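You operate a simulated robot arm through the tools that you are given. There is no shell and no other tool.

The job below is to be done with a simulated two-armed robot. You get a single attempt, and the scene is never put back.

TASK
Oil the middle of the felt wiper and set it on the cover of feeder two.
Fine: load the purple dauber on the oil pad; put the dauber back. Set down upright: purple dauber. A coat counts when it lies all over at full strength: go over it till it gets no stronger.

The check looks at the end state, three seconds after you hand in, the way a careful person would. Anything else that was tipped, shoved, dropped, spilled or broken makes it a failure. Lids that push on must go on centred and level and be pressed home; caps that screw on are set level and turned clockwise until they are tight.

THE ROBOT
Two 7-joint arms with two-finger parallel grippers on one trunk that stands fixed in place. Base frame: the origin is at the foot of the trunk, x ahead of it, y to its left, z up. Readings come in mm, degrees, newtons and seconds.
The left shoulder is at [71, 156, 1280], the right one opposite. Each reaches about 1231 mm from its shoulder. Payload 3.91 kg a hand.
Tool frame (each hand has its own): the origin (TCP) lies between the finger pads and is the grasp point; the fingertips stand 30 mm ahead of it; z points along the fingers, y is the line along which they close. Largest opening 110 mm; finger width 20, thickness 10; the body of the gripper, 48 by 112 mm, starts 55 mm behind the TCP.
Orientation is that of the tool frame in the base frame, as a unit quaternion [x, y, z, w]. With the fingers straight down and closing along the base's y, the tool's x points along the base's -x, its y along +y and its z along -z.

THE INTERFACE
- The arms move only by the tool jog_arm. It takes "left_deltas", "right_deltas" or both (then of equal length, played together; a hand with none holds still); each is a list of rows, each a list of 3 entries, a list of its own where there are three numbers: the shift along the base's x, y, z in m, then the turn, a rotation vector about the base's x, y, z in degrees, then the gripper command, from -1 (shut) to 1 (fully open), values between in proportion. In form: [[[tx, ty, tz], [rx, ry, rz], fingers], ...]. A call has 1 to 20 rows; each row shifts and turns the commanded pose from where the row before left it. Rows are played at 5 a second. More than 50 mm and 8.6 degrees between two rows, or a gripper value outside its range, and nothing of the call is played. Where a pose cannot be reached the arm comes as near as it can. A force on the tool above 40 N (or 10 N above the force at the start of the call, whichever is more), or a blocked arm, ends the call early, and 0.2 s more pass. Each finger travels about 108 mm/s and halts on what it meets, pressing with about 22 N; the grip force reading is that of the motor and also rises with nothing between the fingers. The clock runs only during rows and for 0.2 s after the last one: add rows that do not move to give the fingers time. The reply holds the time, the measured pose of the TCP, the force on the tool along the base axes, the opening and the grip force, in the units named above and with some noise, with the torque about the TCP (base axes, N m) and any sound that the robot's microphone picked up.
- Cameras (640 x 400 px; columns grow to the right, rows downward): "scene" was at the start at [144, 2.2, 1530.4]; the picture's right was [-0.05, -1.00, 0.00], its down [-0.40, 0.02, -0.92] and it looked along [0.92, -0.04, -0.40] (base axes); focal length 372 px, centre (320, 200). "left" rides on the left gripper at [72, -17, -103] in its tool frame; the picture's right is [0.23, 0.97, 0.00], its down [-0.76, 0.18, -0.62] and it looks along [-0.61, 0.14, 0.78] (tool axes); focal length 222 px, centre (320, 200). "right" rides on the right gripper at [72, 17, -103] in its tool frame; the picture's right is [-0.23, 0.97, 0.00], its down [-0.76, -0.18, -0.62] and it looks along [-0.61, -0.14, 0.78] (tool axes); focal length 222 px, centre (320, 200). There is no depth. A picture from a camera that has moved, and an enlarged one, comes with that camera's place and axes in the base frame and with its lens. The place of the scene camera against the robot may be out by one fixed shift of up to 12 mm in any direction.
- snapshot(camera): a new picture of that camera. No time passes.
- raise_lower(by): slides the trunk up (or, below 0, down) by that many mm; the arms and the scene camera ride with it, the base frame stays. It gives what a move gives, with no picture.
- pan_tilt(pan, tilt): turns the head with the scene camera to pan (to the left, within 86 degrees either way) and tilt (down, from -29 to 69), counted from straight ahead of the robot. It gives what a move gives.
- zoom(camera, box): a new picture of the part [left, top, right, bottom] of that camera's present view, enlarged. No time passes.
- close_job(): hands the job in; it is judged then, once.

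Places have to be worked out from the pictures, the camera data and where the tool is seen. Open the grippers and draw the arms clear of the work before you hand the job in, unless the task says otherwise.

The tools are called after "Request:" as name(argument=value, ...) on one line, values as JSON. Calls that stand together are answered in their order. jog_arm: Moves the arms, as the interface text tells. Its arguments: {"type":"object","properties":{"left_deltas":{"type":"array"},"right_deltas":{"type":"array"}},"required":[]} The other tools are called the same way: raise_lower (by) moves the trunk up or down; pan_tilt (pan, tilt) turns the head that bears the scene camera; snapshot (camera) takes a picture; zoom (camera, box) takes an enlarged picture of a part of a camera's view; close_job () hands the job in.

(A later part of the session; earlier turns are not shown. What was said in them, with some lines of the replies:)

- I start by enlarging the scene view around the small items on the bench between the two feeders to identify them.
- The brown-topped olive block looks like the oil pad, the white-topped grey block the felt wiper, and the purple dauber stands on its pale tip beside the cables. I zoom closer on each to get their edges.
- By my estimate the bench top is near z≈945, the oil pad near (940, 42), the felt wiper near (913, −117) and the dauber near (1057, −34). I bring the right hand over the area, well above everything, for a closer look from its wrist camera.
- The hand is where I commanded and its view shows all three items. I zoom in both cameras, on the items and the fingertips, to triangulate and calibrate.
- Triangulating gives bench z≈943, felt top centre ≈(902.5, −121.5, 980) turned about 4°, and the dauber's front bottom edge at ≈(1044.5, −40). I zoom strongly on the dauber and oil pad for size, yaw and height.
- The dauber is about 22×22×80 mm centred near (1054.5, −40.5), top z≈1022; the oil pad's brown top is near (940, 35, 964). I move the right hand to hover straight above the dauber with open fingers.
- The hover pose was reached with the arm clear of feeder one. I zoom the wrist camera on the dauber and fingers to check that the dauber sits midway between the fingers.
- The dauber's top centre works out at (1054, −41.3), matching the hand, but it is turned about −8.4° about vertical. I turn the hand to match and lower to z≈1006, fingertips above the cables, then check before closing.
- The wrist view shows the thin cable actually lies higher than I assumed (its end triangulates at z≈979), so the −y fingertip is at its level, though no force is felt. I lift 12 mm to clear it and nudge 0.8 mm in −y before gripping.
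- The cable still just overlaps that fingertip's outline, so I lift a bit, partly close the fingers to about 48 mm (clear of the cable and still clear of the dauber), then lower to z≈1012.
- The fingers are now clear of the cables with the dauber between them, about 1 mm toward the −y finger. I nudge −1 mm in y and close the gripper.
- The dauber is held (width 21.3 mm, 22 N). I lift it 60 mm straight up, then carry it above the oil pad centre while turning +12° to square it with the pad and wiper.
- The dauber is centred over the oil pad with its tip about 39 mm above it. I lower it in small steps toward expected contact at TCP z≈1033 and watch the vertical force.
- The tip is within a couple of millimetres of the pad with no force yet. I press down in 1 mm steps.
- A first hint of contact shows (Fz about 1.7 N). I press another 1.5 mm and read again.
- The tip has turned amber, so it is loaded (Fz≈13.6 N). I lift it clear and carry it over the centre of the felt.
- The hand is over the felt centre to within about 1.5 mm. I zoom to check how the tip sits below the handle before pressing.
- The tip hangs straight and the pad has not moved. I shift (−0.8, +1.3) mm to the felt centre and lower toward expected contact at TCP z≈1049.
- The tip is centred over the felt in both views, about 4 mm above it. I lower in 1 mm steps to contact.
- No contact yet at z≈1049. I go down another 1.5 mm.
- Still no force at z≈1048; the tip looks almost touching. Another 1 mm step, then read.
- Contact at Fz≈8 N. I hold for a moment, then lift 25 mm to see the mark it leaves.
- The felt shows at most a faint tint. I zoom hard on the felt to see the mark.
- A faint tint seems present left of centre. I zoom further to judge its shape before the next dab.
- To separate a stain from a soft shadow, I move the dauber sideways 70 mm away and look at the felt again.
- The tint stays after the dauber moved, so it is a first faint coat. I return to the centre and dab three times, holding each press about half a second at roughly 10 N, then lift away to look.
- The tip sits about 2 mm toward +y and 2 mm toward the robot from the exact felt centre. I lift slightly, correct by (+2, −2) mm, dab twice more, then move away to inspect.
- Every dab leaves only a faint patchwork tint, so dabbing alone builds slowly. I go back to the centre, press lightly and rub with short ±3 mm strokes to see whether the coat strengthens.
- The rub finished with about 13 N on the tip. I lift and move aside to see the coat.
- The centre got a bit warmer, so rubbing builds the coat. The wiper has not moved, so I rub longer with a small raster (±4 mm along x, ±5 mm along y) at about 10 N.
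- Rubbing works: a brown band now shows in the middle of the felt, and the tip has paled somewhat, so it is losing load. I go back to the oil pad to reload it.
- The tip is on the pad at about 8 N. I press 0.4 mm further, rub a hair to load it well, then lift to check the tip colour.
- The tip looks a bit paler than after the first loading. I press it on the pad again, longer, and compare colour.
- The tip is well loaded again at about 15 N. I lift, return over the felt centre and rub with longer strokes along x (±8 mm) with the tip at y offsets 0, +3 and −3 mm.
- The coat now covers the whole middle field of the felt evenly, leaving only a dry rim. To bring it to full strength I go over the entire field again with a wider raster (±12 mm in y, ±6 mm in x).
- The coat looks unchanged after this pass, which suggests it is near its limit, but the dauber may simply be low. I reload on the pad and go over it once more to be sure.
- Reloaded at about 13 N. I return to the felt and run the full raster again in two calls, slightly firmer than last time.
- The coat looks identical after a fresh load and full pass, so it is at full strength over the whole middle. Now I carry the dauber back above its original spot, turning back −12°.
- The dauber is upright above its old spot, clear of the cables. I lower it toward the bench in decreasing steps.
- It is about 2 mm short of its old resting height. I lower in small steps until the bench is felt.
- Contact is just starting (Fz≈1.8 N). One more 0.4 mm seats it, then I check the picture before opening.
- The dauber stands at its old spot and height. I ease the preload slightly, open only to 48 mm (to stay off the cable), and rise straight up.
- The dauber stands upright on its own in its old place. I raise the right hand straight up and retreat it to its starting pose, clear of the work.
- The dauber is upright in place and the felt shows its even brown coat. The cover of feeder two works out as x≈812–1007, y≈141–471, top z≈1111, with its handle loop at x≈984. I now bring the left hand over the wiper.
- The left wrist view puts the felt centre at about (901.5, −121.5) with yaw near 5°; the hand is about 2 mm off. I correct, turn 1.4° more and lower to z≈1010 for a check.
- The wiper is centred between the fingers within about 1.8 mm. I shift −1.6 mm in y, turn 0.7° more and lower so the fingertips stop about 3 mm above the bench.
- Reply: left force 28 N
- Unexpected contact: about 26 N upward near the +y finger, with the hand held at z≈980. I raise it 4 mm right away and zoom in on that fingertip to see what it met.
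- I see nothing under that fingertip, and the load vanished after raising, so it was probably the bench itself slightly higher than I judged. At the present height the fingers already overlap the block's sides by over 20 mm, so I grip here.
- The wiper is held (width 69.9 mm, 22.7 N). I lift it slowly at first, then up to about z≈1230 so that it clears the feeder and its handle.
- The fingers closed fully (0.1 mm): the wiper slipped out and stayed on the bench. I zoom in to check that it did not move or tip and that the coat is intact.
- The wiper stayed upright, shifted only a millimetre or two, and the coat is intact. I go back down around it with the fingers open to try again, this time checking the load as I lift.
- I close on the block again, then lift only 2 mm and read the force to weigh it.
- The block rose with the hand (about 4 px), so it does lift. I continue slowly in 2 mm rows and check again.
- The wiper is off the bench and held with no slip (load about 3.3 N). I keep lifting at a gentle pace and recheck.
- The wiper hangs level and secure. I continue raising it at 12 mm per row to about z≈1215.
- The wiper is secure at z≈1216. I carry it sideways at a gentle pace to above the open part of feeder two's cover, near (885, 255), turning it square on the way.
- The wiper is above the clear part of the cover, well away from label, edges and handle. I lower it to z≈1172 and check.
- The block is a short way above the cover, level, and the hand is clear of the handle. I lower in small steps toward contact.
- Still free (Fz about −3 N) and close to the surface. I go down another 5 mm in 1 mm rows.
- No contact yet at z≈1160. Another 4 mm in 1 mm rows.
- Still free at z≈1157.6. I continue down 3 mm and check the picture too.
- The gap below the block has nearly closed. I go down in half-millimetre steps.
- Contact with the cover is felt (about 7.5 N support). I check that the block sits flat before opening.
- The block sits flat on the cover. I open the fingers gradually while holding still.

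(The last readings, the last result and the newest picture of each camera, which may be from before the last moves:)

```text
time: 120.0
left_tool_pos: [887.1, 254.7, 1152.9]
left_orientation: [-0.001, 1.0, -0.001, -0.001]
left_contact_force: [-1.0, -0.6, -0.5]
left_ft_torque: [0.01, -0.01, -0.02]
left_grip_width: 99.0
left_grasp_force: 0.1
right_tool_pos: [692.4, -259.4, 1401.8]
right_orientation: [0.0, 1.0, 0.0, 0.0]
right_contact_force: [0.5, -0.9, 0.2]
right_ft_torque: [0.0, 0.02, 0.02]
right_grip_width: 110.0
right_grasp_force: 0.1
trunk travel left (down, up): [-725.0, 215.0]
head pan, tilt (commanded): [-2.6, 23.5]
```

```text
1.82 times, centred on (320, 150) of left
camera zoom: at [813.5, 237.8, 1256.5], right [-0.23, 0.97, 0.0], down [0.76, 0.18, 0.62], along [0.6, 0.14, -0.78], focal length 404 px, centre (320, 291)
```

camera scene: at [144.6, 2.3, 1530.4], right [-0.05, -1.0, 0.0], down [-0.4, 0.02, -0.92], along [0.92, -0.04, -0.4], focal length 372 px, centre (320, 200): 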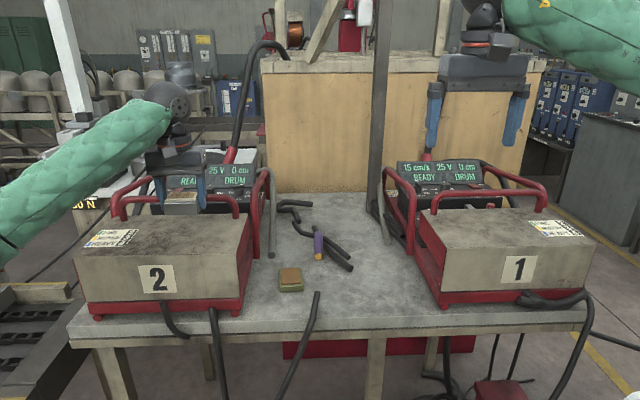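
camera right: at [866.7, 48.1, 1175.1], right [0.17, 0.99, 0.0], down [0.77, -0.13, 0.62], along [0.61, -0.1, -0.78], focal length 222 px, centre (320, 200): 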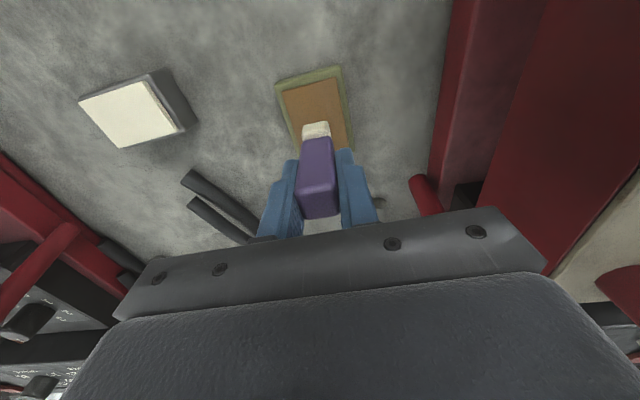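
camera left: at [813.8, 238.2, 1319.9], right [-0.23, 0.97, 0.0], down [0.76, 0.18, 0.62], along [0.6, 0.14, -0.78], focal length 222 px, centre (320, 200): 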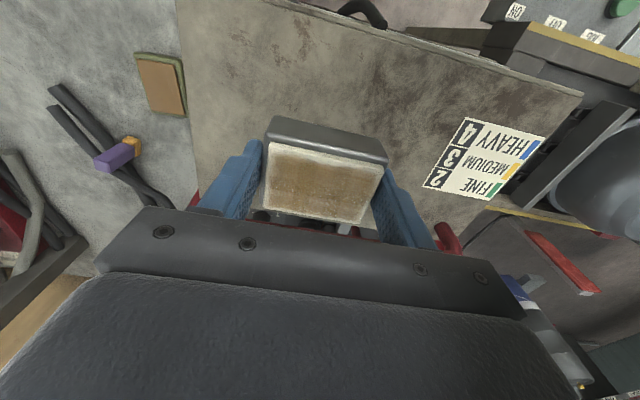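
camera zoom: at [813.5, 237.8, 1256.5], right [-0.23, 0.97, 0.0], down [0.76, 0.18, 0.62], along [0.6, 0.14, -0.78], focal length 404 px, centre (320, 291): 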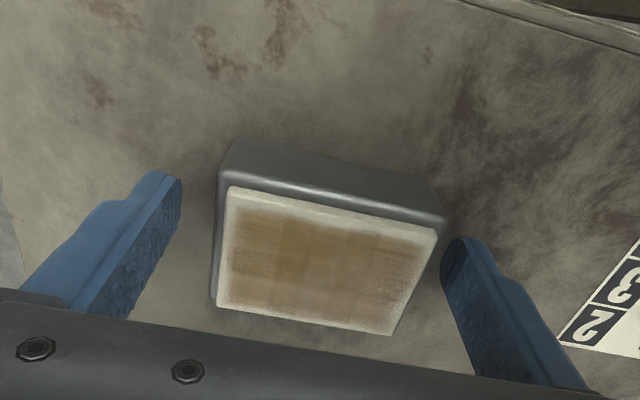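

The wiper rests freely on the cover. I raise the left hand straight up, then draw it back to its starting place.

Request:
jog_arm(left_deltas=[[[0, 0, 0.005], [0, 0, 0], 0.8], [[0, 0, 0.015], [0, 0, 0], 0.8], [[0, 0, 0.03], [0, 0, 0], 1], [[0, 0, 0.04], [0, 0, 0], 1], [[0, 0, 0.04], [0, 0, 0], 1], [[0, 0, 0.04], [0, 0, 0], 1], [[-0.04, 0, 0.006], [0, 0, 0], 1], [[-0.04, 0, 0], [0, 0, 0], 1], [[-0.04, 0, 0], [0, 0, 0], 1], [[-0.04, 0, 0], [0, 0, 0], 1], [[-0.04, 0, 0], [0, 0, 0], 1], [[-0.04, 0, 0], [0, 0, 0], 1], [[-0.04, 0, 0], [0, 0, 0], 1], [[-0.02, 0, 0], [0, 0, 0], 1], [[0, 0, 0], [0, 0, 0], 1]])

Request:
snapshot(camera="scene")

Request:
zoom(camera="scene", box=[80, 170, 270, 310])

Request:
zoom(camera="scene", box=[250, 190, 410, 310])

Request:
zoom(camera="scene", box=[160, 200, 210, 250])

```text
time: 123.2
left_tool_pos: [587.0, 254.8, 1330.3]
left_orientation: [-0.001, 1.0, -0.001, 0.0]
left_contact_force: [-0.4, 0.1, 0.0]
left_ft_torque: [-0.01, 0.01, 0.02]
left_grip_width: 110.1
left_grasp_force: 0.1
right_tool_pos: [692.6, -260.4, 1401.4]
right_orientation: [0.0, 1.0, 0.001, 0.0]
right_contact_force: [0.1, 0.5, 0.3]
right_ft_torque: [0.01, 0.03, -0.02]
right_grip_width: 109.8
right_grasp_force: 0.2
trunk travel left (down, up): [-725.0, 215.0]
head pan, tilt (commanded): [-2.6, 23.5]
```

```text
taken
camera scene: at [144.3, 2.2, 1530.4], right [-0.05, -1.0, 0.0], down [-0.4, 0.02, -0.92], along [0.92, -0.04, -0.4], focal length 372 px, centre (320, 200)
```

scene: 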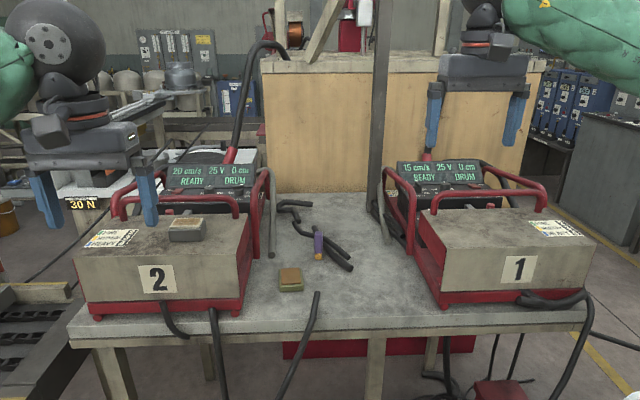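

```text
2.86 times, centred on (175, 240) of scene
camera zoom: at [144.3, 2.2, 1530.4], right [-0.05, -1.0, 0.0], down [-0.4, 0.02, -0.92], along [0.92, -0.04, -0.4], focal length 1063 px, centre (734, 86)
```

zoom: 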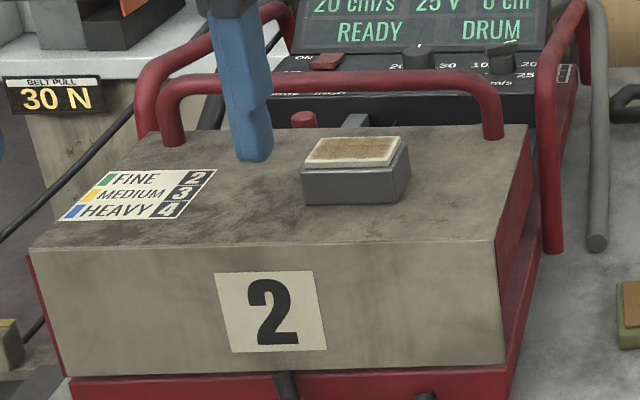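

```text
3.33 times, centred on (330, 250) of scene
camera zoom: at [144.3, 2.2, 1530.4], right [-0.05, -1.0, 0.0], down [-0.4, 0.02, -0.92], along [0.92, -0.04, -0.4], focal length 1240 px, centre (287, 33)
```

zoom: 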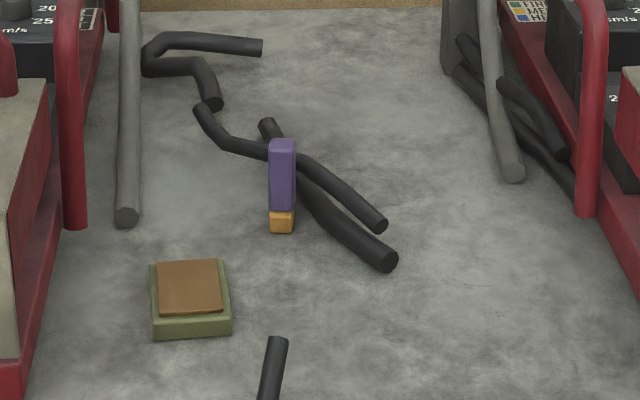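

```text
8.00 times, centred on (185, 225) of scene
camera zoom: at [144.3, 2.2, 1530.4], right [-0.05, -1.0, 0.0], down [-0.4, 0.02, -0.92], along [0.92, -0.04, -0.4], focal length 2976 px, centre (1400, 0)
```

zoom: 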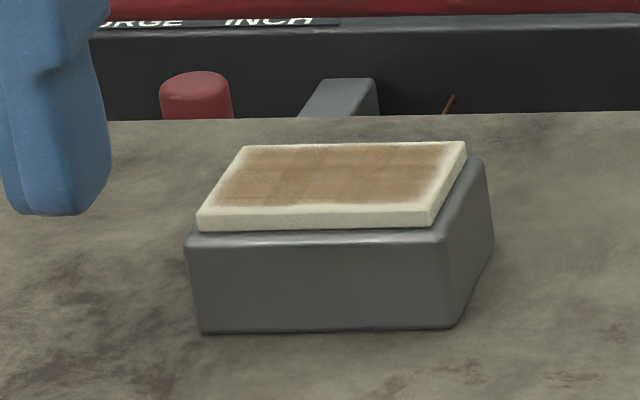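

The oiled wiper sits level on feeder two's cover, and the dauber stands upright in its old place. The oil pad and cables have not moved, and both hands are open and clear. I hand the job in.

Request:
close_job()

```text
The job is handed in.
```

The felt wiper's middle is oiled and the wiper is sitting level on the cover of feeder two. I've handed the job in, but no verdict has come back yet.

- **Coat:** I loaded the purple dauber on the oil pad and went over the felt until two more passes, one after a fresh load, made it no stronger. The whole middle is an even brown, with a narrow dry rim left around the edge.
- **Dauber:** It is back in its original spot beside the cables, standing upright on its tip, which still has oil on it.
- **Slip on the first lift:** The wiper slid out of the left gripper and stayed upright on the bench, shifting a millimetre or two. I gripped it again and lifted more slowly, and it held. The coat was not marked.
- **Unexplained contact:** While lowering the left hand around the wiper, one fingertip pressed on something with about 26 N. It may have been the bench. I raised the hand at once and saw nothing moved.

The oil pad and cables look unmoved in the final pictures, and both hands are open and clear of the work.
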